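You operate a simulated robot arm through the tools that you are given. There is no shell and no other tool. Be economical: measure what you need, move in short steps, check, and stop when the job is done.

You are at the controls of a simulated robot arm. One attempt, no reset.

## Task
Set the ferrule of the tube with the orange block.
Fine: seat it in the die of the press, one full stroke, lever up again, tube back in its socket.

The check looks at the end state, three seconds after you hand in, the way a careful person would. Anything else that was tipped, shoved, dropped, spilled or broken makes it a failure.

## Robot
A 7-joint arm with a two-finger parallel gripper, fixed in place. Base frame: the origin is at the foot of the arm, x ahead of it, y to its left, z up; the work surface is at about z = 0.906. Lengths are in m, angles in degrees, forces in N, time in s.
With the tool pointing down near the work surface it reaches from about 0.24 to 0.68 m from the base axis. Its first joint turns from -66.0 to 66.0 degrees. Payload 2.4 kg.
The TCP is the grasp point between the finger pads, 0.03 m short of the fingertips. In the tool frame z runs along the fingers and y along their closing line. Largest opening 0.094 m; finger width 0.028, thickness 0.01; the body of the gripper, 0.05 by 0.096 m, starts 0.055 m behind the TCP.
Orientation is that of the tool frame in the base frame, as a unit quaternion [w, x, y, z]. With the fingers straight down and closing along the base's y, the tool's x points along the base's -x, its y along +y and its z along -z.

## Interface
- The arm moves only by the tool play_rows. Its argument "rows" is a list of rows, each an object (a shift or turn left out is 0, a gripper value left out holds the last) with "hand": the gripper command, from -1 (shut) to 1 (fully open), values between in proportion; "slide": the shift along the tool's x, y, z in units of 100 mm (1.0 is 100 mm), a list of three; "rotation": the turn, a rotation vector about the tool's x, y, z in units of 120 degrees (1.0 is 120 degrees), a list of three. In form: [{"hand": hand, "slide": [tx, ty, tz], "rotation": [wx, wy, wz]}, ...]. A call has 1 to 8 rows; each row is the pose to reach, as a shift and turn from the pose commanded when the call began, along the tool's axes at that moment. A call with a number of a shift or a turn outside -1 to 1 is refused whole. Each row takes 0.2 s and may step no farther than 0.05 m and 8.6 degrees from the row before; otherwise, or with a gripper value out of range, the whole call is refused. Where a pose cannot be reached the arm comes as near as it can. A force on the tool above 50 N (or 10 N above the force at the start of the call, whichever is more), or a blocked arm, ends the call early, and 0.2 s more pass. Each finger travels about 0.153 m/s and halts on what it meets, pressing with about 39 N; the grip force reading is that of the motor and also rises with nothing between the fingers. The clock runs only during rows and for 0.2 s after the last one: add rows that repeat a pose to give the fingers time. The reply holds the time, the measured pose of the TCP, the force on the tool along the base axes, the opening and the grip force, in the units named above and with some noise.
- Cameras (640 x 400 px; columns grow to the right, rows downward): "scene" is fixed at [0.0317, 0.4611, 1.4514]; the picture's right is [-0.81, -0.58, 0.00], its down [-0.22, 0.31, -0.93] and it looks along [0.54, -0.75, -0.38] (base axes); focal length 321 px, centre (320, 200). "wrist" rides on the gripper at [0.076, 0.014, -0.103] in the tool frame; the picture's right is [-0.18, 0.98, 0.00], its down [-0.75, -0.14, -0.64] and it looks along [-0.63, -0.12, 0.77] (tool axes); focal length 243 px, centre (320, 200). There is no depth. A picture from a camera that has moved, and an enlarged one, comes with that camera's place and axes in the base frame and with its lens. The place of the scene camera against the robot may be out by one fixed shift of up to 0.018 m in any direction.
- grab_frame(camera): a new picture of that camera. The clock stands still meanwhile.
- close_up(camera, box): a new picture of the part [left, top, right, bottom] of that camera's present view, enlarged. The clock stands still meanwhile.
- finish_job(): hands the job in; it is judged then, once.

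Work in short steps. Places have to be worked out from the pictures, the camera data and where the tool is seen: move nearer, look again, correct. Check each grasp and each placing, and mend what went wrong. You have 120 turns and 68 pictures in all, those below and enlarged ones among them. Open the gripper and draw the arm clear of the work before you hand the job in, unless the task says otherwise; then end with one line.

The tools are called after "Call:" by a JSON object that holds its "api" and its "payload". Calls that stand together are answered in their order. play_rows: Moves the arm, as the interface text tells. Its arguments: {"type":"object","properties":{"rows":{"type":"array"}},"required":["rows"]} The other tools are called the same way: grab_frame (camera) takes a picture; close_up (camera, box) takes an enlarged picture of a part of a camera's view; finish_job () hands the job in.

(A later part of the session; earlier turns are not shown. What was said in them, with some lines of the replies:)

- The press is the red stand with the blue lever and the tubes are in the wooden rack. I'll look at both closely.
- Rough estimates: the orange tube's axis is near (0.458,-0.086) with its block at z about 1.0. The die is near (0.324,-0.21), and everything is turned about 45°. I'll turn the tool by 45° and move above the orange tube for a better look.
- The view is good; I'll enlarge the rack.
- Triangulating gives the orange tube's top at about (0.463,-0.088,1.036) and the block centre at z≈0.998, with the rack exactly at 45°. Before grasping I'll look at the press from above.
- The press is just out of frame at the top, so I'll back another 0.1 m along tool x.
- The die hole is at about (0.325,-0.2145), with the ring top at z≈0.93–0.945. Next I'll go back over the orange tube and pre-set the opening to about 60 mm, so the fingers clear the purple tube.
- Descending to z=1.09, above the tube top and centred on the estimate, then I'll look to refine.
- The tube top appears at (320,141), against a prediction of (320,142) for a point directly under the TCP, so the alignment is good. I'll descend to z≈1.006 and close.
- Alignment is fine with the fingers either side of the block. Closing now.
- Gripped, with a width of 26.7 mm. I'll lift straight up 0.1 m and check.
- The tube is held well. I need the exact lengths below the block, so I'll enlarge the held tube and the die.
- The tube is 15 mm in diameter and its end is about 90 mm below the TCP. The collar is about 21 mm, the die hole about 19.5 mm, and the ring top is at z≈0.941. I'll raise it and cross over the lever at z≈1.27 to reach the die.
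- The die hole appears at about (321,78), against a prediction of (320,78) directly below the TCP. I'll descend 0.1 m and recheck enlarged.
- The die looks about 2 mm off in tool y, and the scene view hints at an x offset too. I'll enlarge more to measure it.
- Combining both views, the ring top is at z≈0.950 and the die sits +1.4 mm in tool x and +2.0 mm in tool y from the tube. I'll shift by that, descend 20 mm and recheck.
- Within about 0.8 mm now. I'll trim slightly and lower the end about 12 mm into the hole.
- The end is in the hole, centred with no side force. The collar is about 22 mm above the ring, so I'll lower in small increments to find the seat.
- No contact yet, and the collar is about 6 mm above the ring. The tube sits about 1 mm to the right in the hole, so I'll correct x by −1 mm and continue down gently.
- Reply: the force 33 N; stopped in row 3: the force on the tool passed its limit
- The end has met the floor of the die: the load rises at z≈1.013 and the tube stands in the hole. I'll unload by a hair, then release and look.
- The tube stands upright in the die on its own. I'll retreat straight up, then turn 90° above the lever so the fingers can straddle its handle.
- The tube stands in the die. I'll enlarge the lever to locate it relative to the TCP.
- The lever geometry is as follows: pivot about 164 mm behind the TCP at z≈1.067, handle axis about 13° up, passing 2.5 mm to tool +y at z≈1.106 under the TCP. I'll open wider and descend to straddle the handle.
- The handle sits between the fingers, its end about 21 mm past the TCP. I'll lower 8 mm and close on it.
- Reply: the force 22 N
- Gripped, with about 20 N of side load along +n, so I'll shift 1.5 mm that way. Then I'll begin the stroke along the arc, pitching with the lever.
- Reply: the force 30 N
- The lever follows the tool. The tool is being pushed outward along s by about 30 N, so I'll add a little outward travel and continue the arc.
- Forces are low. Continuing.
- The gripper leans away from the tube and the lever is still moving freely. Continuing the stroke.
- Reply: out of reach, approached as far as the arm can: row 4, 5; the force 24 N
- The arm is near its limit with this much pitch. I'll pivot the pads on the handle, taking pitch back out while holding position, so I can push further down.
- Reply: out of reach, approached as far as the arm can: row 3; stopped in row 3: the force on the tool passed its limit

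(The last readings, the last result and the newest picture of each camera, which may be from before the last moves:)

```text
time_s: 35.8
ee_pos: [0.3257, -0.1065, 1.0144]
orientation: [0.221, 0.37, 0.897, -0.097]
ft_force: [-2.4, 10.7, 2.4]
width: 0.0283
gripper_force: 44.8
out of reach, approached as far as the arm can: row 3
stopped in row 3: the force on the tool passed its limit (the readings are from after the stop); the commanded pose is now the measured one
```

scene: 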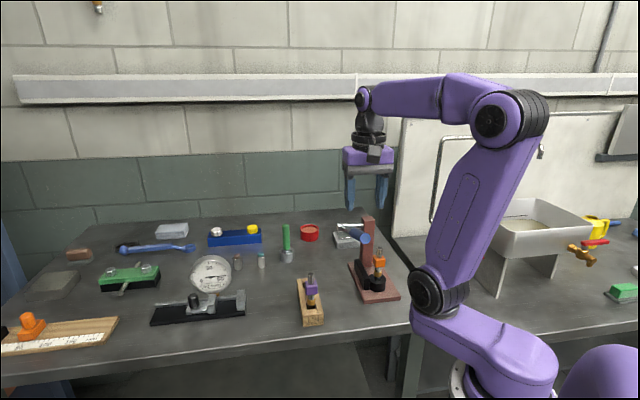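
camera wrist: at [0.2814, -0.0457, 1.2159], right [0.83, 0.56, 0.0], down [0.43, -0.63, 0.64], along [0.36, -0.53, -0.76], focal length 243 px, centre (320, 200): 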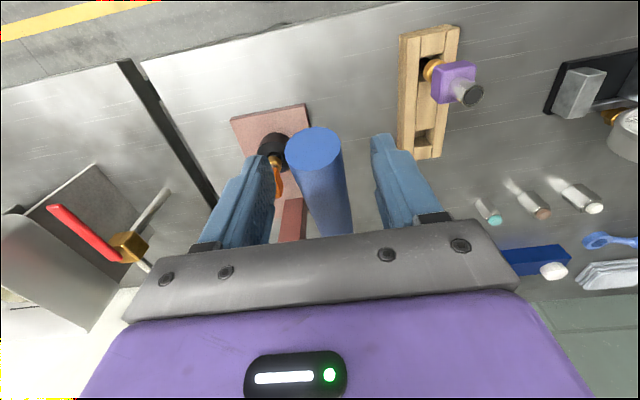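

The pads hold too firmly to pivot. I'll ease the grip open slightly, see whether the lever stays, and then re-grip with less pitch.

Call:
{"api": "play_rows", "payload": {"rows": [{"hand": 0.1}, {"hand": 0.1}, {"hand": 0.1}]}}

Call:
{"api": "grab_frame", "payload": {"camera": "wrist"}}

Call:
{"api": "close_up", "payload": {"camera": "scene", "box": [320, 180, 420, 310]}}

```text
time_s: 36.6
ee_pos: [0.3253, -0.1067, 1.0143]
orientation: [0.221, 0.369, 0.897, -0.096]
ft_force: [0.4, -0.5, 0.2]
width: 0.0516
gripper_force: 0.0
```

```text
27 pictures are left
camera wrist: at [0.2539, -0.0157, 1.0688], right [0.81, 0.58, 0.08], down [0.17, -0.35, 0.92], along [0.56, -0.73, -0.38], focal length 243 px, centre (320, 200)
```

wrist: 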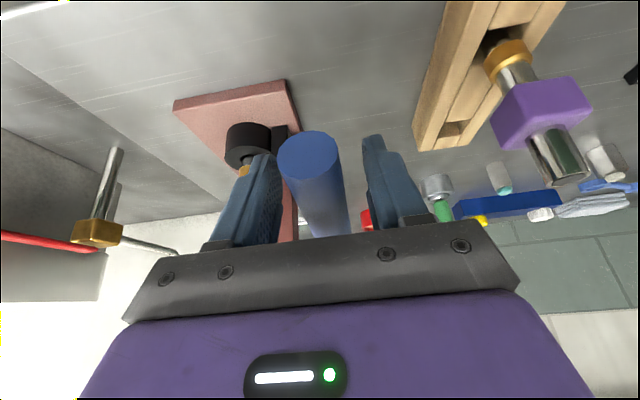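

```text
3.08 times, centred on (370, 245) of scene
camera zoom: at [0.0317, 0.4611, 1.4514], right [-0.81, -0.58, 0.0], down [-0.22, 0.31, -0.93], along [0.54, -0.75, -0.38], focal length 987 px, centre (166, 62)
```

zoom: 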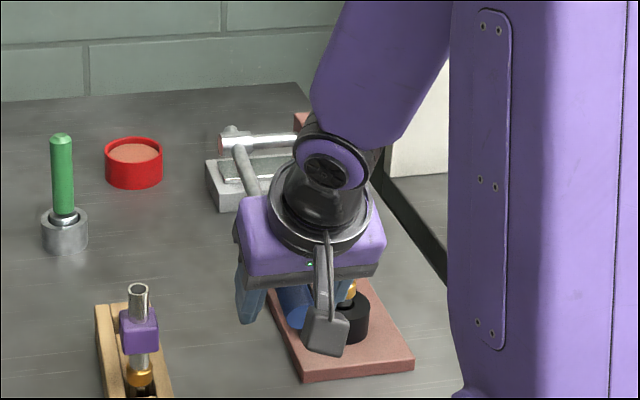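

The lever stays where it's left. I'll remove the pitch (28°) around the handle with the fingers open.

Call:
{"api": "play_rows", "payload": {"rows": [{"hand": 0.1, "rotation": [0, 0.058, 0]}, {"rotation": [0, 0.116, 0]}, {"rotation": [0, 0.174, 0]}, {"rotation": [0, 0.232, 0]}, {"rotation": [0, 0.232, 0]}]}}

Call:
{"api": "grab_frame", "payload": {"camera": "wrist"}}

Call:
{"api": "close_up", "payload": {"camera": "scene", "box": [320, 180, 420, 310]}}

```text
time_s: 37.8
ee_pos: [0.3251, -0.1066, 1.0144]
orientation: [-0.003, 0.383, 0.924, -0.004]
ft_force: [-0.4, -0.5, -0.7]
width: 0.0517
gripper_force: 0.0
```

```text
25 pictures are left
camera wrist: at [0.2817, -0.0427, 1.1165], right [0.82, 0.57, -0.01], down [0.44, -0.63, 0.64], along [0.36, -0.53, -0.77], focal length 243 px, centre (320, 200)
```

wrist: 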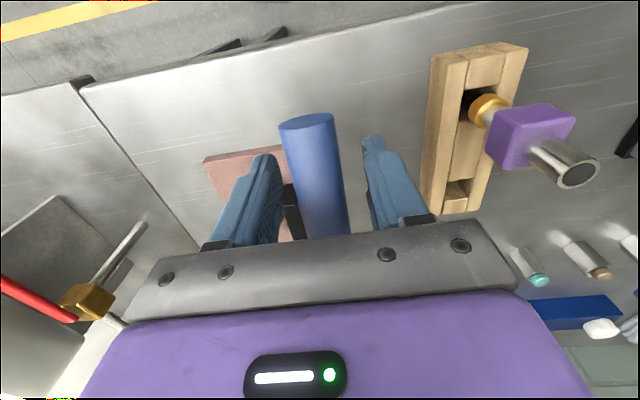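

```text
3.08 times, centred on (370, 245) of scene
camera zoom: at [0.0317, 0.4611, 1.4514], right [-0.81, -0.58, 0.0], down [-0.22, 0.31, -0.93], along [0.54, -0.75, -0.38], focal length 987 px, centre (166, 62)
```

zoom: 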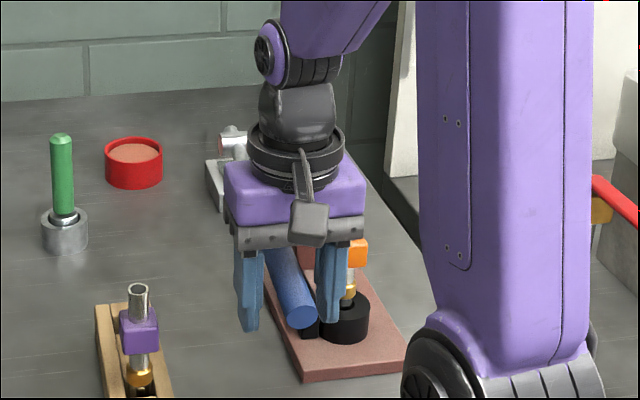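

The lever is about 17° below horizontal. I'll re-grip at zero pitch and continue down the arc.

Call:
{"api": "play_rows", "payload": {"rows": [{"hand": -1}, {"hand": -1}, {"hand": -1}]}}

Call:
{"api": "play_rows", "payload": {"rows": [{"hand": -1, "slide": [-0.019, 0, 0.058], "rotation": [0, -0.0167, 0]}, {"slide": [-0.039, 0, 0.115], "rotation": [0, -0.0333, 0]}, {"slide": [-0.062, 0, 0.171], "rotation": [0, -0.05, 0]}, {"slide": [-0.087, 0, 0.226], "rotation": [0, -0.0667, 0]}, {"slide": [-0.087, 0, 0.226], "rotation": [0, -0.0667, 0]}]}}

```text
time_s: 38.6
ee_pos: [0.325, -0.106, 1.0138]
orientation: [-0.002, 0.382, 0.924, -0.005]
ft_force: [11.1, 7.0, -2.3]
width: 0.0286
gripper_force: 44.8
```

```text
time_s: 39.8
ee_pos: [0.3302, -0.1109, 0.9909]
orientation: [0.058, 0.38, 0.922, -0.031]
ft_force: [5.5, 37.8, -10.4]
width: 0.0283
gripper_force: 45.3
```

There's side load along +n and +s, so I'll shift 1.5 mm in +y and reduce the inward travel while continuing.

Call:
{"api": "play_rows", "payload": {"rows": [{"hand": -1, "slide": [0.0, 0.015, 0.0]}, {"slide": [-0.005, 0.018, 0.058], "rotation": [0, -0.0167, 0]}, {"slide": [-0.022, 0.018, 0.115], "rotation": [0, -0.0333, 0]}, {"slide": [-0.042, 0.018, 0.171], "rotation": [0, -0.05, 0]}, {"slide": [-0.065, 0.018, 0.226], "rotation": [0, -0.0667, 0]}, {"slide": [-0.065, 0.018, 0.226], "rotation": [0, -0.0667, 0]}]}}

Call:
{"api": "close_up", "payload": {"camera": "scene", "box": [320, 180, 420, 310]}}

```text
time_s: 41.2
ee_pos: [0.3394, -0.1218, 0.9726]
orientation: [0.129, 0.379, 0.914, -0.058]
ft_force: [-15.4, 9.2, 34.5]
width: 0.0283
gripper_force: 45.1
```

```text
3.08 times, centred on (370, 245) of scene
camera zoom: at [0.0309, 0.4615, 1.4513], right [-0.81, -0.58, 0.0], down [-0.22, 0.31, -0.93], along [0.54, -0.75, -0.38], focal length 987 px, centre (166, 62)
```

zoom: 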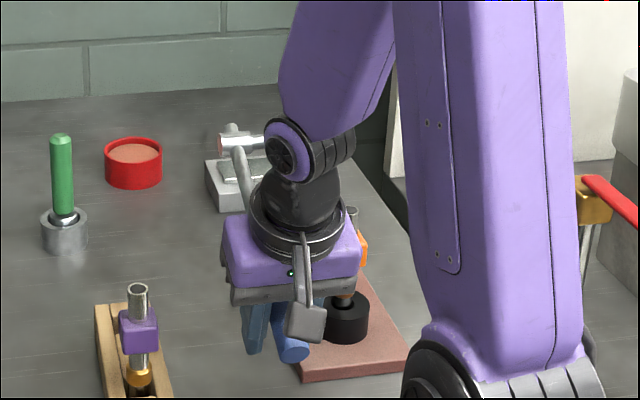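

The upward reaction rose to 35 N at about −33°, which probably means the stop is near. I'll push a little further to confirm bottoming.

Call:
{"api": "play_rows", "payload": {"rows": [{"hand": -1, "slide": [-0.02, 0, 0.03], "rotation": [0, -0.008, 0]}, {"slide": [-0.03, 0, 0.058], "rotation": [0, -0.0167, 0]}, {"slide": [-0.04, 0, 0.087], "rotation": [0, -0.025, 0]}, {"slide": [-0.05, 0, 0.115], "rotation": [0, -0.0333, 0]}]}}

```text
time_s: 42.2
ee_pos: [0.3443, -0.1255, 0.9611]
orientation: [0.16, 0.376, 0.91, -0.071]
ft_force: [-12.6, 7.8, 34.7]
width: 0.0284
gripper_force: 45.5
```

It's still moving at a constant force, now about −37°. Continuing carefully.

Call:
{"api": "play_rows", "payload": {"rows": [{"hand": -1, "slide": [-0.01, 0, 0.03], "rotation": [0, -0.008, 0]}, {"slide": [-0.02, 0, 0.058], "rotation": [0, -0.0167, 0]}, {"slide": [-0.03, 0, 0.087], "rotation": [0, -0.025, 0]}, {"slide": [-0.04, 0, 0.115], "rotation": [0, -0.0333, 0]}, {"slide": [-0.04, 0, 0.115], "rotation": [0, -0.0333, 0]}]}}

Call:
{"api": "grab_frame", "payload": {"camera": "wrist"}}

Call:
{"api": "close_up", "payload": {"camera": "scene", "box": [320, 180, 420, 310]}}

```text
time_s: 43.2
ee_pos: [0.3494, -0.1303, 0.9529]
orientation: [0.19, 0.373, 0.904, -0.085]
ft_force: [-8.7, 6.5, 15.4]
width: 0.0284
gripper_force: 44.6
stopped in row 5: the force on the tool passed its limit (the readings are from after the stop); the commanded pose is now the measured one
```

```text
22 pictures are left
camera wrist: at [0.2806, -0.0412, 1.0152], right [0.82, 0.58, 0.06], down [0.21, -0.4, 0.89], along [0.54, -0.72, -0.44], focal length 243 px, centre (320, 200)
```

wrist: 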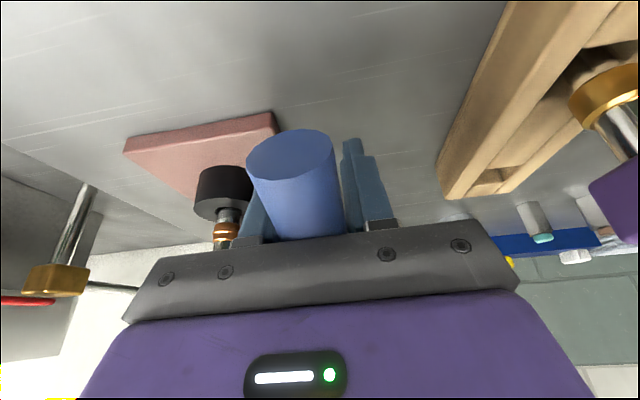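

```text
3.08 times, centred on (370, 245) of scene
camera zoom: at [0.0313, 0.4613, 1.4514], right [-0.81, -0.58, 0.0], down [-0.22, 0.31, -0.93], along [0.54, -0.75, -0.38], focal length 987 px, centre (166, 62)
```

zoom: 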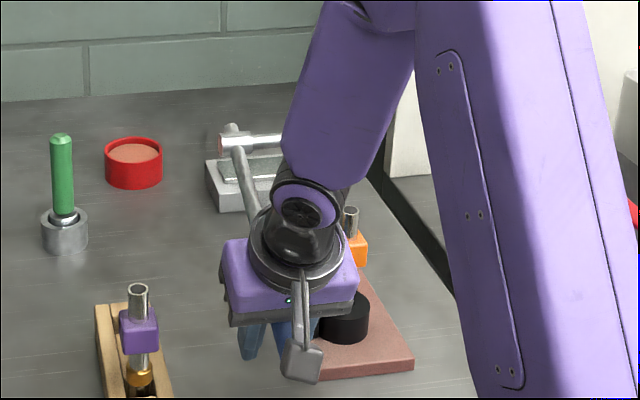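

The force limit stopped it at about −41°. I'll look at the ferrule, then try one more gentle push to confirm the hard stop.

Call:
{"api": "play_rows", "payload": {"rows": [{"hand": -1, "slide": [-0.01, 0, 0.03], "rotation": [0, -0.008, 0]}, {"slide": [-0.02, 0, 0.058], "rotation": [0, -0.0167, 0]}, {"slide": [-0.02, 0, 0.08], "rotation": [0, -0.02, 0]}, {"slide": [-0.02, 0, 0.1], "rotation": [0, -0.02, 0]}]}}

Call:
{"api": "close_up", "payload": {"camera": "wrist", "box": [170, 110, 370, 260]}}

```text
time_s: 43.6
ee_pos: [0.3497, -0.1302, 0.9529]
orientation: [0.193, 0.373, 0.903, -0.088]
ft_force: [-9.7, 7.4, 20.8]
width: 0.0283
gripper_force: 44.5
out of reach, approached as far as the arm can: row 2
stopped in row 2: the force on the tool passed its limit (the readings are from after the stop); the commanded pose is now the measured one
```

```text
2.67 times, centred on (270, 185) of wrist
camera zoom: at [0.2806, -0.041, 1.0145], right [0.82, 0.58, 0.06], down [0.21, -0.39, 0.9], along [0.54, -0.72, -0.43], focal length 647 px, centre (453, 240)
```

zoom: 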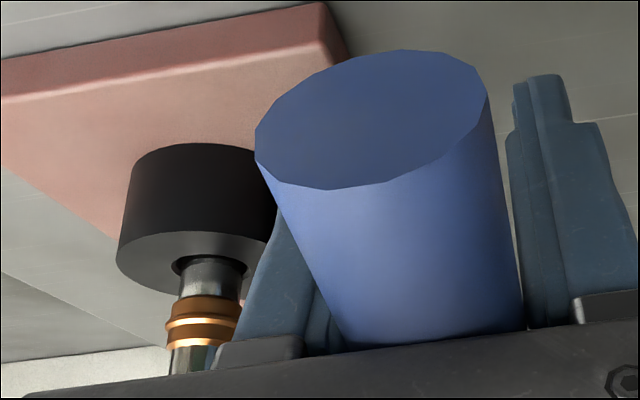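

It's a firm stop at the same position, and the ferrule now shows the crimp groove, so it is set. Now I'll raise the lever back along the arc.

Call:
{"api": "play_rows", "payload": {"rows": [{"hand": -1, "slide": [0.016, 0, -0.059], "rotation": [0, 0.0167, 0]}, {"slide": [0.031, 0, -0.117], "rotation": [0, 0.0333, 0]}, {"slide": [0.043, 0, -0.177], "rotation": [0, 0.05, 0]}, {"slide": [0.054, 0, -0.236], "rotation": [0, 0.0667, 0]}, {"slide": [0.054, 0, -0.236], "rotation": [0, 0.0667, 0]}]}}

Call:
{"api": "play_rows", "payload": {"rows": [{"hand": -1, "slide": [0.016, 0, -0.059], "rotation": [0, 0.0167, 0]}, {"slide": [0.031, 0, -0.117], "rotation": [0, 0.0333, 0]}, {"slide": [0.043, 0, -0.177], "rotation": [0, 0.05, 0]}, {"slide": [0.054, 0, -0.236], "rotation": [0, 0.0667, 0]}, {"slide": [0.054, 0, -0.236], "rotation": [0, 0.0667, 0]}]}}

```text
time_s: 44.9
ee_pos: [0.3412, -0.1219, 0.9739]
orientation: [0.133, 0.379, 0.914, -0.061]
ft_force: [13.2, -16.9, 1.0]
width: 0.0282
gripper_force: 44.7
```

```text
time_s: 46.0
ee_pos: [0.335, -0.1167, 0.9939]
orientation: [0.071, 0.383, 0.92, -0.035]
ft_force: [14.7, -38.6, 0.0]
width: 0.0285
gripper_force: 45.1
```

The force points toward the pivot, so I'm pulling outward too much. I'll relieve about 2.5 mm inward and continue up.

Call:
{"api": "play_rows", "payload": {"rows": [{"hand": -1, "slide": [-0.02, -0.01, 0]}, {"slide": [-0.012, -0.01, -0.059], "rotation": [0, 0.0167, 0]}, {"slide": [0.0, -0.01, -0.117], "rotation": [0, 0.0333, 0]}, {"slide": [0.01, -0.01, -0.177], "rotation": [0, 0.05, 0]}, {"slide": [0.018, -0.01, -0.236], "rotation": [0, 0.0667, 0]}, {"slide": [0.018, -0.01, -0.236], "rotation": [0, 0.0667, 0]}]}}

Call:
{"api": "close_up", "payload": {"camera": "scene", "box": [320, 180, 420, 310]}}

```text
time_s: 47.5
ee_pos: [0.3306, -0.1113, 1.0166]
orientation: [0.007, 0.384, 0.923, -0.009]
ft_force: [11.4, -30.6, 2.5]
width: 0.0283
gripper_force: 45.0
```

```text
3.08 times, centred on (370, 245) of scene
camera zoom: at [0.032, 0.4602, 1.4517], right [-0.81, -0.58, 0.0], down [-0.22, 0.31, -0.93], along [0.54, -0.75, -0.38], focal length 987 px, centre (166, 62)
```

zoom: 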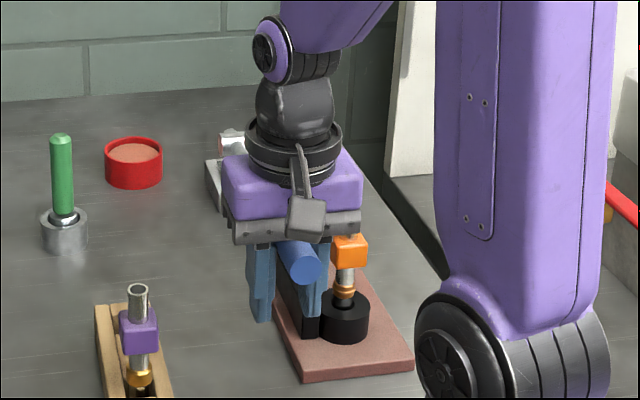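

The lever is about −15° up the return. I'll open, lean the tool outward 24° around the handle, re-grip, and raise the rest of the way.

Call:
{"api": "play_rows", "payload": {"rows": [{"hand": 0.1}, {"hand": 0.1}, {"hand": 0.1, "rotation": [0, -0.05, 0]}, {"rotation": [0, -0.1, 0]}, {"rotation": [0, -0.15, 0]}, {"rotation": [0, -0.2, 0]}, {"rotation": [0, -0.2, 0]}]}}

Call:
{"api": "play_rows", "payload": {"rows": [{"hand": -1}, {"hand": -1}, {"hand": -1}]}}

```text
time_s: 49.0
ee_pos: [0.3271, -0.1087, 1.0159]
orientation: [0.194, 0.373, 0.903, -0.088]
ft_force: [-0.3, -0.1, -0.1]
width: 0.0517
gripper_force: 0.1
```

```text
time_s: 49.9
ee_pos: [0.3271, -0.1084, 1.0154]
orientation: [0.194, 0.372, 0.903, -0.088]
ft_force: [-1.7, 0.2, 0.1]
width: 0.0282
gripper_force: 44.8
```

Re-gripped with no load. Raising along the arc.

Call:
{"api": "play_rows", "payload": {"rows": [{"hand": -1, "slide": [-0.009, 0, -0.059], "rotation": [0, 0.0167, 0]}, {"slide": [-0.02, 0, -0.119], "rotation": [0, 0.0333, 0]}, {"slide": [-0.033, 0, -0.177], "rotation": [0, 0.05, 0]}, {"slide": [-0.048, 0, -0.235], "rotation": [0, 0.0667, 0]}, {"slide": [-0.048, 0, -0.235], "rotation": [0, 0.0667, 0]}]}}

Call:
{"api": "play_rows", "payload": {"rows": [{"hand": -1, "slide": [-0.009, 0, -0.059], "rotation": [0, 0.0167, 0]}, {"slide": [-0.02, 0, -0.119], "rotation": [0, 0.0333, 0]}, {"slide": [-0.033, 0, -0.177], "rotation": [0, 0.05, 0]}, {"slide": [-0.048, 0, -0.235], "rotation": [0, 0.0667, 0]}, {"slide": [-0.048, 0, -0.235], "rotation": [0, 0.0667, 0]}]}}

```text
time_s: 51.0
ee_pos: [0.3251, -0.1073, 1.0391]
orientation: [0.132, 0.379, 0.914, -0.062]
ft_force: [23.0, -18.2, -6.3]
width: 0.0286
gripper_force: 44.0
```

```text
time_s: 52.2
ee_pos: [0.324, -0.1066, 1.0647]
orientation: [0.07, 0.382, 0.921, -0.035]
ft_force: [20.8, -30.4, -10.1]
width: 0.0285
gripper_force: 45.2
```

About 36 N is pushing inward again. I'll relieve by 2 mm and continue up.

Call:
{"api": "play_rows", "payload": {"rows": [{"hand": -1, "slide": [-0.02, 0, 0]}, {"slide": [-0.033, 0, -0.059], "rotation": [0, 0.0167, 0]}, {"slide": [-0.046, 0, -0.119], "rotation": [0, 0.0333, 0]}, {"slide": [-0.06, 0, -0.177], "rotation": [0, 0.05, 0]}, {"slide": [-0.076, 0, -0.235], "rotation": [0, 0.0667, 0]}, {"slide": [-0.076, 0, -0.235], "rotation": [0, 0.0667, 0]}]}}

Call:
{"api": "play_rows", "payload": {"rows": [{"hand": -1, "slide": [-0.012, 0, -0.059], "rotation": [0, 0.0167, 0]}, {"slide": [-0.025, 0, -0.119], "rotation": [0, 0.0333, 0]}, {"slide": [-0.038, 0, -0.177], "rotation": [0, 0.05, 0]}]}}

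Call:
{"api": "close_up", "payload": {"camera": "scene", "box": [320, 180, 420, 310]}}

```text
time_s: 53.6
ee_pos: [0.3229, -0.1061, 1.0859]
orientation: [-0.004, 0.383, 0.924, -0.007]
ft_force: [-6.8, -19.9, -36.3]
width: 0.0285
gripper_force: 44.5
```

```text
time_s: 54.5
ee_pos: [0.3252, -0.1057, 1.1025]
orientation: [-0.054, 0.383, 0.922, 0.012]
ft_force: [-23.4, -2.4, -35.1]
width: 0.0283
gripper_force: 45.2
```

```text
3.08 times, centred on (370, 245) of scene
camera zoom: at [0.0312, 0.4609, 1.4515], right [-0.81, -0.58, 0.0], down [-0.22, 0.31, -0.93], along [0.54, -0.75, -0.38], focal length 987 px, centre (166, 62)
```

zoom: 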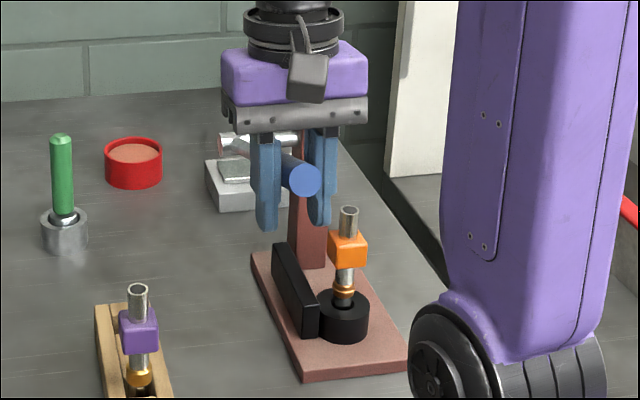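

The handle is nearly at its original height. I'll push a bit further to meet the upper stop.

Call:
{"api": "play_rows", "payload": {"rows": [{"hand": -1, "slide": [0.0, 0, -0.04], "rotation": [0, 0.0117, 0]}, {"slide": [-0.005, 0, -0.08], "rotation": [0, 0.0233, 0]}, {"slide": [-0.01, 0, -0.12], "rotation": [0, 0.035, 0]}]}}

Call:
{"api": "close_up", "payload": {"camera": "scene", "box": [330, 200, 410, 260]}}

```text
time_s: 55.2
ee_pos: [0.3279, -0.1082, 1.1161]
orientation: [-0.084, 0.384, 0.919, 0.026]
ft_force: [-18.2, -5.7, -35.0]
width: 0.0286
gripper_force: 45.3
```

```text
6.67 times, centred on (370, 230) of scene
camera zoom: at [0.0315, 0.4608, 1.4515], right [-0.81, -0.58, 0.0], down [-0.22, 0.31, -0.93], along [0.54, -0.75, -0.38], focal length 2139 px, centre (-13, 0)
```

zoom: 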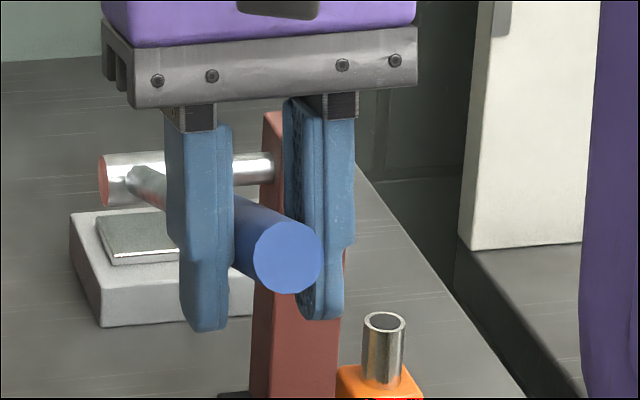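

The lever is back at its original position (end face (288,257) against (290,257)), and the fingers were just slipping against the upper stop. I'll release and withdraw straight up.

Call:
{"api": "play_rows", "payload": {"rows": [{"hand": 0.2}, {"hand": 0.2}, {"slide": [0.05, 0, -0.3]}, {"slide": [0.1, 0, -0.6]}, {"slide": [0.17, 0, -0.98]}, {"slide": [0.17, 0, -0.98]}]}}

Call:
{"api": "close_up", "payload": {"camera": "scene", "box": [330, 200, 410, 300]}}

```text
time_s: 56.6
ee_pos: [0.3296, -0.1063, 1.2163]
orientation: [-0.081, 0.383, 0.92, 0.026]
ft_force: [-0.1, -0.4, 0.2]
width: 0.0566
gripper_force: 0.1
```

```text
4.00 times, centred on (370, 250) of scene
camera zoom: at [0.0317, 0.4611, 1.4514], right [-0.81, -0.58, 0.0], down [-0.22, 0.31, -0.93], along [0.54, -0.75, -0.38], focal length 1283 px, centre (120, 0)
```

zoom: 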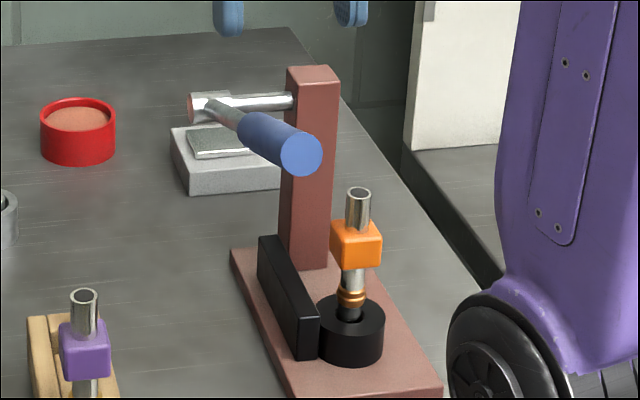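

The lever is up as at the start, the tube still stands, and the groove is visible. I'll level the tool and turn it back by 90° to pick up the tube.

Call:
{"api": "play_rows", "payload": {"rows": [{"hand": 0.2, "slide": [0, 0, 0], "rotation": [0, -0.04, 0]}, {"rotation": [0, -0.0815, 0]}, {"rotation": [0, -0.0815, 0]}]}}

Call:
{"api": "play_rows", "payload": {"rows": [{"rotation": [0, 0, -0.07]}, {"rotation": [0, 0, -0.14]}, {"rotation": [0, 0, -0.21]}, {"rotation": [0, 0, -0.28]}, {"rotation": [0, 0, -0.35]}, {"rotation": [0, 0, -0.42]}, {"rotation": [0, 0, -0.42]}]}}

Call:
{"api": "play_rows", "payload": {"rows": [{"rotation": [0, 0, -0.07]}, {"rotation": [0, 0, -0.14]}, {"rotation": [0, 0, -0.21]}, {"rotation": [0, 0, -0.28]}, {"rotation": [0, 0, -0.33]}, {"rotation": [0, 0, -0.33]}]}}

```text
time_s: 57.5
ee_pos: [0.331, -0.1068, 1.2164]
orientation: [-0.002, 0.383, 0.924, -0.007]
ft_force: [0.7, 0.7, 0.7]
width: 0.0564
gripper_force: 0.1
```

```text
time_s: 59.0
ee_pos: [0.3313, -0.1082, 1.2157]
orientation: [-0.005, -0.047, 0.999, -0.006]
ft_force: [-0.2, -0.3, 0.3]
width: 0.0566
gripper_force: 0.1
```

```text
time_s: 60.5
ee_pos: [0.3304, -0.108, 1.2181]
orientation: [-0.006, -0.383, 0.924, -0.004]
ft_force: [0.5, -0.3, 0.0]
width: 0.0563
gripper_force: 0.0
```

A residual tilt of about 0.8° remains; I'll correct it while moving above the die, then look.

Call:
{"api": "play_rows", "payload": {"rows": [{"hand": 0.2, "slide": [0.2, -0.15, 0], "rotation": [-0.0013, -0.0068, 0]}, {"slide": [0.5, -0.4, 0], "rotation": [-0.0013, -0.0068, 0]}, {"slide": [0.827, -0.7, 0], "rotation": [-0.0013, -0.0068, 0]}, {"slide": [0.827, -0.7, 0.4], "rotation": [-0.0013, -0.0068, 0]}, {"slide": [0.827, -0.7, 0.8], "rotation": [-0.0013, -0.0068, 0]}, {"slide": [0.827, -0.7, 1.0], "rotation": [-0.0013, -0.0068, 0]}, {"slide": [0.827, -0.7, 1.0], "rotation": [-0.0013, -0.0068, 0]}]}}

Call:
{"api": "grab_frame", "payload": {"camera": "wrist"}}

```text
time_s: 62.0
ee_pos: [0.3207, -0.2167, 1.1178]
orientation: [-0.001, -0.382, 0.924, 0.001]
ft_force: [0.6, 0.3, -0.2]
width: 0.0564
gripper_force: 0.1
```

```text
15 pictures are left
camera wrist: at [0.2559, -0.2602, 1.2198], right [-0.56, 0.83, 0.0], down [0.63, 0.43, 0.64], along [0.53, 0.36, -0.77], focal length 243 px, centre (320, 200)
```

wrist: 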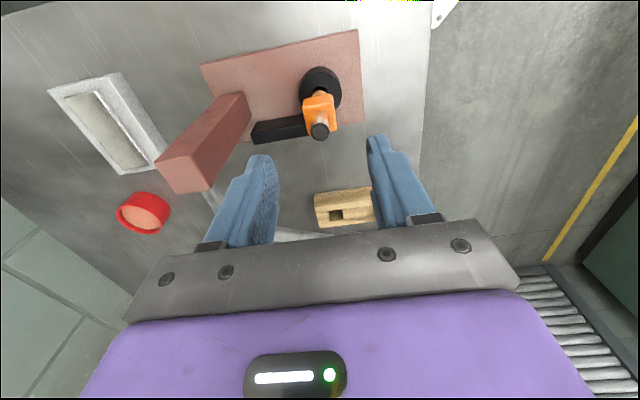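

The tube top is at (319,132), against a predicted (320,132): aligned. Descending to grip at z≈1.014.

Call:
{"api": "play_rows", "payload": {"rows": [{"hand": 0.2, "slide": [0, 0, 0.4]}, {"slide": [0, 0, 0.8]}, {"slide": [0, 0, 1.0]}, {"slide": [0, 0, 1.0]}]}}

Call:
{"api": "play_rows", "payload": {"rows": [{"hand": 0.2, "slide": [0, 0, 0.02]}, {"hand": -1, "slide": [0, 0, 0.02]}, {"hand": -1, "slide": [0, 0, 0.02]}, {"hand": -1, "slide": [0, 0, 0.02]}]}}

Call:
{"api": "play_rows", "payload": {"rows": [{"hand": -1, "slide": [0, 0, -0.1]}, {"slide": [0, 0, -0.3]}, {"slide": [0, 0, -0.5]}, {"slide": [0, 0, -0.75]}, {"slide": [0, 0, -1.0]}, {"slide": [0, 0, -1.0]}]}}

Call:
{"api": "close_up", "payload": {"camera": "scene", "box": [330, 170, 420, 300]}}

```text
time_s: 63.0
ee_pos: [0.321, -0.2183, 1.0171]
orientation: [-0.001, -0.382, 0.924, 0.0]
ft_force: [0.0, 0.3, -0.8]
width: 0.0563
gripper_force: 0.0
```

```text
time_s: 64.0
ee_pos: [0.3213, -0.218, 1.0144]
orientation: [0.0, -0.381, 0.925, 0.001]
ft_force: [-0.7, 0.0, 1.9]
width: 0.0266
gripper_force: 39.2
```

```text
time_s: 65.5
ee_pos: [0.3216, -0.2165, 1.1162]
orientation: [-0.001, -0.382, 0.924, 0.0]
ft_force: [0.1, -0.1, 0.2]
width: 0.0268
gripper_force: 39.1
```

```text
3.08 times, centred on (375, 235) of scene
camera zoom: at [0.0317, 0.4611, 1.4514], right [-0.81, -0.58, 0.0], down [-0.22, 0.31, -0.93], along [0.54, -0.75, -0.38], focal length 987 px, centre (151, 92)
```

zoom: 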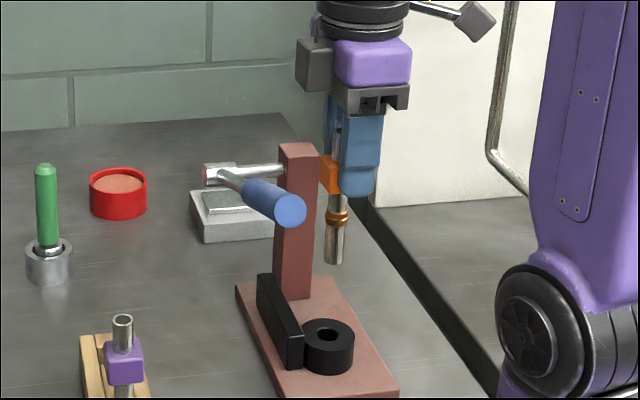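

The tube came out cleanly. I'll raise it, cross over the lever, and move above the rack's empty socket.

Call:
{"api": "play_rows", "payload": {"rows": [{"hand": -1, "slide": [0, 0, -0.4]}, {"slide": [0, 0, -0.8]}, {"slide": [0, 0, -1.0]}, {"slide": [0, 0, -1.0]}]}}

Call:
{"api": "play_rows", "payload": {"rows": [{"hand": -1, "slide": [0, 0, -0.4]}, {"slide": [-0.1, 0, -0.6]}, {"slide": [-0.5, 0, -0.6]}, {"slide": [-0.85, 0, -0.6]}, {"slide": [-1.0, 0, -0.6]}, {"slide": [-1.0, 0, -0.6]}]}}

Call:
{"api": "play_rows", "payload": {"rows": [{"hand": -1, "slide": [-0.4, 0, 0]}, {"slide": [-0.8, -0.05, 0]}, {"slide": [-0.92, -0.078, 0.2]}, {"slide": [-0.92, -0.078, 0.6]}, {"slide": [-0.92, -0.078, 1.0]}, {"slide": [-0.92, -0.078, 1.0]}]}}

Call:
{"api": "play_rows", "payload": {"rows": [{"hand": -1, "slide": [0, 0, 0.4]}, {"slide": [0, 0, 0.8]}, {"slide": [0, 0, 1.0]}, {"slide": [0, 0, 1.0]}]}}

Call:
{"api": "close_up", "payload": {"camera": "wrist", "box": [250, 20, 410, 140]}}

Call:
{"api": "close_up", "payload": {"camera": "scene", "box": [275, 210, 345, 310]}}

```text
time_s: 66.5
ee_pos: [0.3203, -0.2178, 1.2154]
orientation: [0.0, -0.382, 0.924, 0.0]
ft_force: [0.3, 0.6, -0.2]
width: 0.0266
gripper_force: 38.9
```

```text
time_s: 67.8
ee_pos: [0.3931, -0.146, 1.2747]
orientation: [0.0, -0.382, 0.924, 0.002]
ft_force: [-0.3, -0.6, -1.2]
width: 0.0269
gripper_force: 38.7
```

```text
time_s: 69.2
ee_pos: [0.4645, -0.0854, 1.1757]
orientation: [0.0, -0.382, 0.924, 0.001]
ft_force: [0.4, -0.1, 0.3]
width: 0.0265
gripper_force: 38.8
```

```text
time_s: 70.2
ee_pos: [0.4618, -0.0875, 1.0744]
orientation: [-0.001, -0.382, 0.924, 0.001]
ft_force: [0.5, 0.6, -0.2]
width: 0.0269
gripper_force: 38.7
```

```text
3.33 times, centred on (330, 80) of wrist
camera zoom: at [0.3987, -0.1305, 1.1773], right [-0.56, 0.83, 0.0], down [0.63, 0.43, 0.64], along [0.53, 0.36, -0.77], focal length 809 px, centre (287, 600)
```

zoom: 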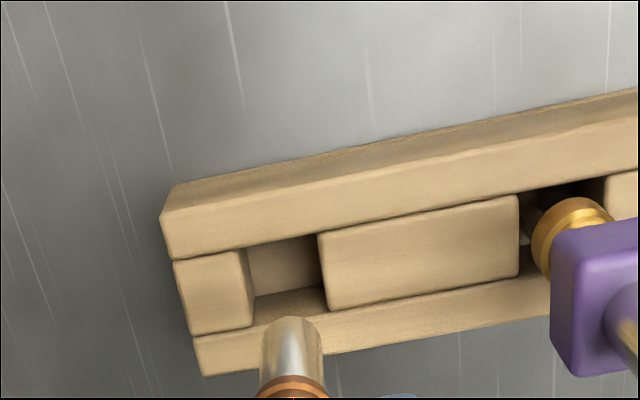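

```text
4.00 times, centred on (310, 260) of scene
camera zoom: at [0.0317, 0.4611, 1.4514], right [-0.81, -0.58, 0.0], down [-0.22, 0.31, -0.93], along [0.54, -0.75, -0.38], focal length 1283 px, centre (360, -40)
```

zoom: 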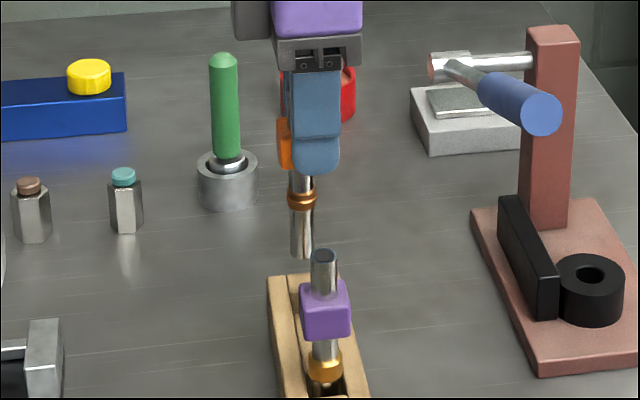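

The socket opening is about 20 mm for the 15 mm tube, and the tube sits 1–2 mm too far in +y. I'll shift −1.3 mm and lower 30 mm, then recheck.

Call:
{"api": "play_rows", "payload": {"rows": [{"hand": -1, "slide": [0, -0.013, 0.1]}, {"slide": [0, -0.013, 0.2]}, {"slide": [0, -0.013, 0.3]}, {"slide": [0, -0.013, 0.3]}]}}

Call:
{"api": "close_up", "payload": {"camera": "wrist", "box": [250, 40, 390, 140]}}

Call:
{"api": "close_up", "payload": {"camera": "scene", "box": [285, 240, 335, 310]}}

```text
time_s: 71.2
ee_pos: [0.4622, -0.0885, 1.0465]
orientation: [-0.001, -0.383, 0.924, 0.0]
ft_force: [-0.4, -0.1, -0.3]
width: 0.0268
gripper_force: 38.8
```

```text
4.00 times, centred on (320, 90) of wrist
camera zoom: at [0.3979, -0.1323, 1.1494], right [-0.56, 0.83, 0.0], down [0.63, 0.43, 0.64], along [0.53, 0.36, -0.77], focal length 970 px, centre (320, 640)
```

zoom: 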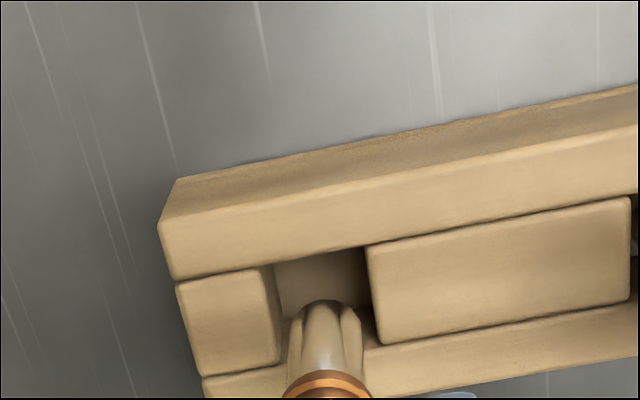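

```text
5.71 times, centred on (310, 275) of scene
camera zoom: at [0.0317, 0.4611, 1.4514], right [-0.81, -0.58, 0.0], down [-0.22, 0.31, -0.93], along [0.54, -0.75, -0.38], focal length 1833 px, centre (377, -229)
```

zoom: 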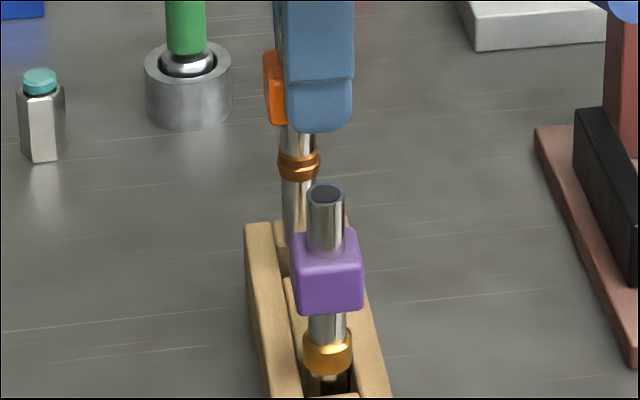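

Aligned: the opening centre is about (325,304) and the tube line is at (325,302). Lowering into the socket.

Call:
{"api": "play_rows", "payload": {"rows": [{"hand": -1, "slide": [0, 0, 0.08]}, {"slide": [0, 0, 0.16]}, {"slide": [0, 0, 0.24]}, {"slide": [0, 0, 0.31]}, {"slide": [0, 0, 0.34]}, {"slide": [0, 0, 0.36]}, {"slide": [0, 0, 0.36]}]}}

Call:
{"api": "close_up", "payload": {"camera": "scene", "box": [285, 240, 335, 310]}}

```text
time_s: 72.8
ee_pos: [0.4622, -0.089, 1.011]
orientation: [-0.001, -0.382, 0.924, 0.001]
ft_force: [0.1, -0.3, -0.1]
width: 0.027
gripper_force: 38.5
```

```text
5.71 times, centred on (310, 275) of scene
camera zoom: at [0.0317, 0.4611, 1.4514], right [-0.81, -0.58, 0.0], down [-0.22, 0.31, -0.93], along [0.54, -0.75, -0.38], focal length 1833 px, centre (377, -229)
```

zoom: 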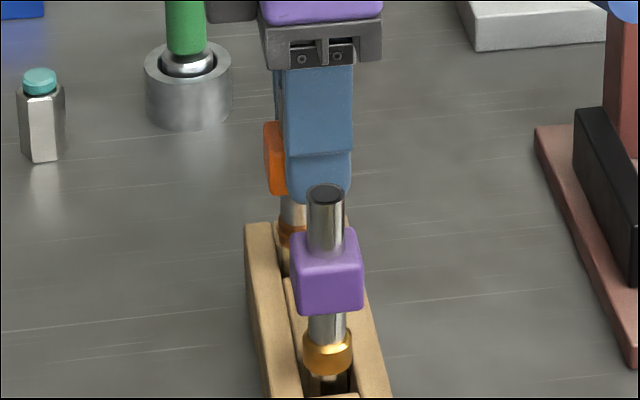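

It went in without load. I'll lower the last few millimetres until there is contact.

Call:
{"api": "play_rows", "payload": {"rows": [{"hand": -1, "slide": [0, 0, 0.015]}, {"slide": [0, 0, 0.03]}, {"slide": [0, 0, 0.03]}]}}

Call:
{"api": "play_rows", "payload": {"rows": [{"hand": -1, "slide": [0, 0, 0.01]}, {"slide": [0, 0, 0.02]}, {"slide": [0, 0, 0.02]}]}}

```text
time_s: 73.7
ee_pos: [0.462, -0.0892, 1.0082]
orientation: [-0.001, -0.382, 0.924, 0.001]
ft_force: [0.2, 0.6, -1.1]
width: 0.0269
gripper_force: 38.8
```

```text
time_s: 74.5
ee_pos: [0.4638, -0.0886, 1.0079]
orientation: [0.001, -0.382, 0.924, 0.001]
ft_force: [-6.3, -1.4, 30.8]
width: 0.0267
gripper_force: 39.0
```

Contact at about 30 N means it is on the socket floor. I'll unload slightly, release, and withdraw upward.

Call:
{"api": "play_rows", "payload": {"rows": [{"hand": -1, "slide": [0, 0, -0.015]}, {"hand": -1, "slide": [0, 0, -0.015]}]}}

Call:
{"api": "play_rows", "payload": {"rows": [{"hand": -0.2}, {"hand": 0.2}, {"hand": 0.2}]}}

Call:
{"api": "play_rows", "payload": {"rows": [{"hand": 0.2, "slide": [0, 0, -0.2]}, {"slide": [0, 0, -0.5]}, {"slide": [0, 0, -0.8]}, {"slide": [0, 0, -1.0]}, {"slide": [0, 0, -1.0]}]}}

Call:
{"api": "play_rows", "payload": {"rows": [{"slide": [0, 0, -0.4]}, {"slide": [0, 0, -0.8]}, {"slide": [0, 0, -1.0]}, {"slide": [0, 0, -1.0]}]}}

Call:
{"api": "grab_frame", "payload": {"camera": "scene"}}

Call:
{"api": "close_up", "payload": {"camera": "scene", "box": [280, 200, 420, 335]}}

Call:
{"api": "grab_frame", "payload": {"camera": "wrist"}}

```text
time_s: 75.0
ee_pos: [0.4637, -0.0887, 1.0065]
orientation: [-0.001, -0.382, 0.924, 0.001]
ft_force: [-1.4, -3.2, 10.8]
width: 0.0272
gripper_force: 38.7
```

```text
time_s: 75.8
ee_pos: [0.4636, -0.0871, 1.0065]
orientation: [0.0, -0.382, 0.924, 0.001]
ft_force: [-0.1, -0.7, 0.4]
width: 0.0566
gripper_force: 0.0
```

```text
time_s: 77.0
ee_pos: [0.4629, -0.0882, 1.1082]
orientation: [0.0, -0.382, 0.924, 0.001]
ft_force: [-0.2, 0.3, 0.4]
width: 0.0568
gripper_force: 0.1
```

```text
time_s: 78.0
ee_pos: [0.464, -0.0874, 1.2061]
orientation: [-0.001, -0.382, 0.924, 0.0]
ft_force: [1.0, -0.3, 0.2]
width: 0.0565
gripper_force: 0.1
```

```text
8 pictures are left
```

scene: 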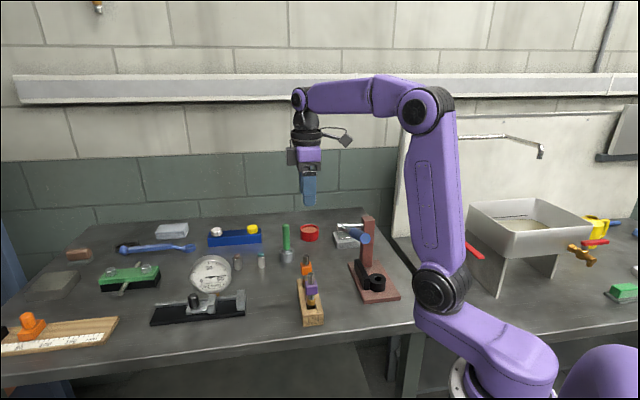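

```text
2.96 times, centred on (350, 268) of scene
camera zoom: at [0.0317, 0.4611, 1.4514], right [-0.81, -0.58, 0.0], down [-0.22, 0.31, -0.93], along [0.54, -0.75, -0.38], focal length 950 px, centre (231, 0)
```

zoom: 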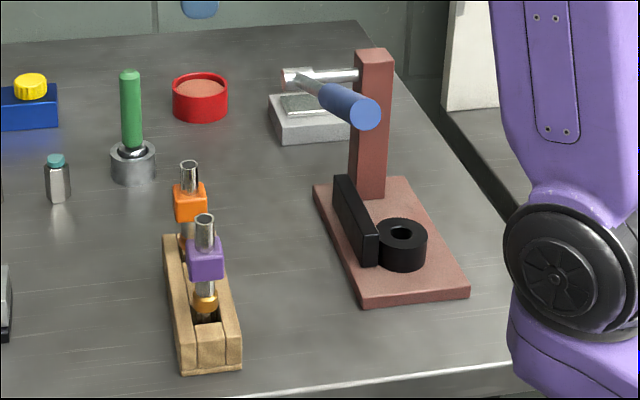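

```text
6 pictures are left
camera wrist: at [0.3989, -0.1321, 1.3089], right [-0.56, 0.83, 0.0], down [0.63, 0.43, 0.64], along [0.53, 0.36, -0.77], focal length 243 px, centre (320, 200)
```

wrist: 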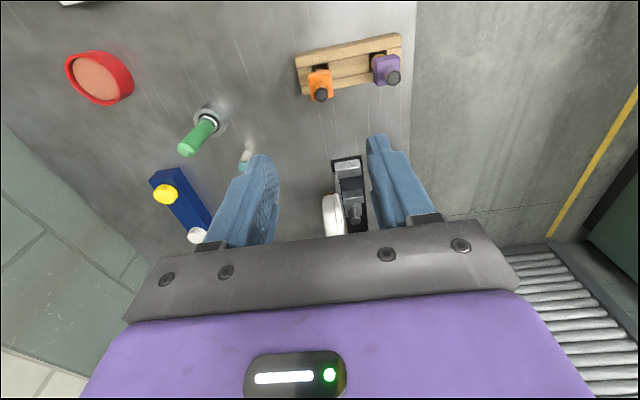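

The tube is back in its socket at its original position, with the ferrule crimped. The lever is up, the press and rack are unmoved, and the gripper is open and clear, so I'm handing in.

Call:
{"api": "finish_job", "payload": {}}

```text
The job is handed in.
```

The ferrule of the orange-block tube was set with one full press stroke. The lever is up again, the tube is back in its socket, and I saw nothing else disturbed in the final pictures.
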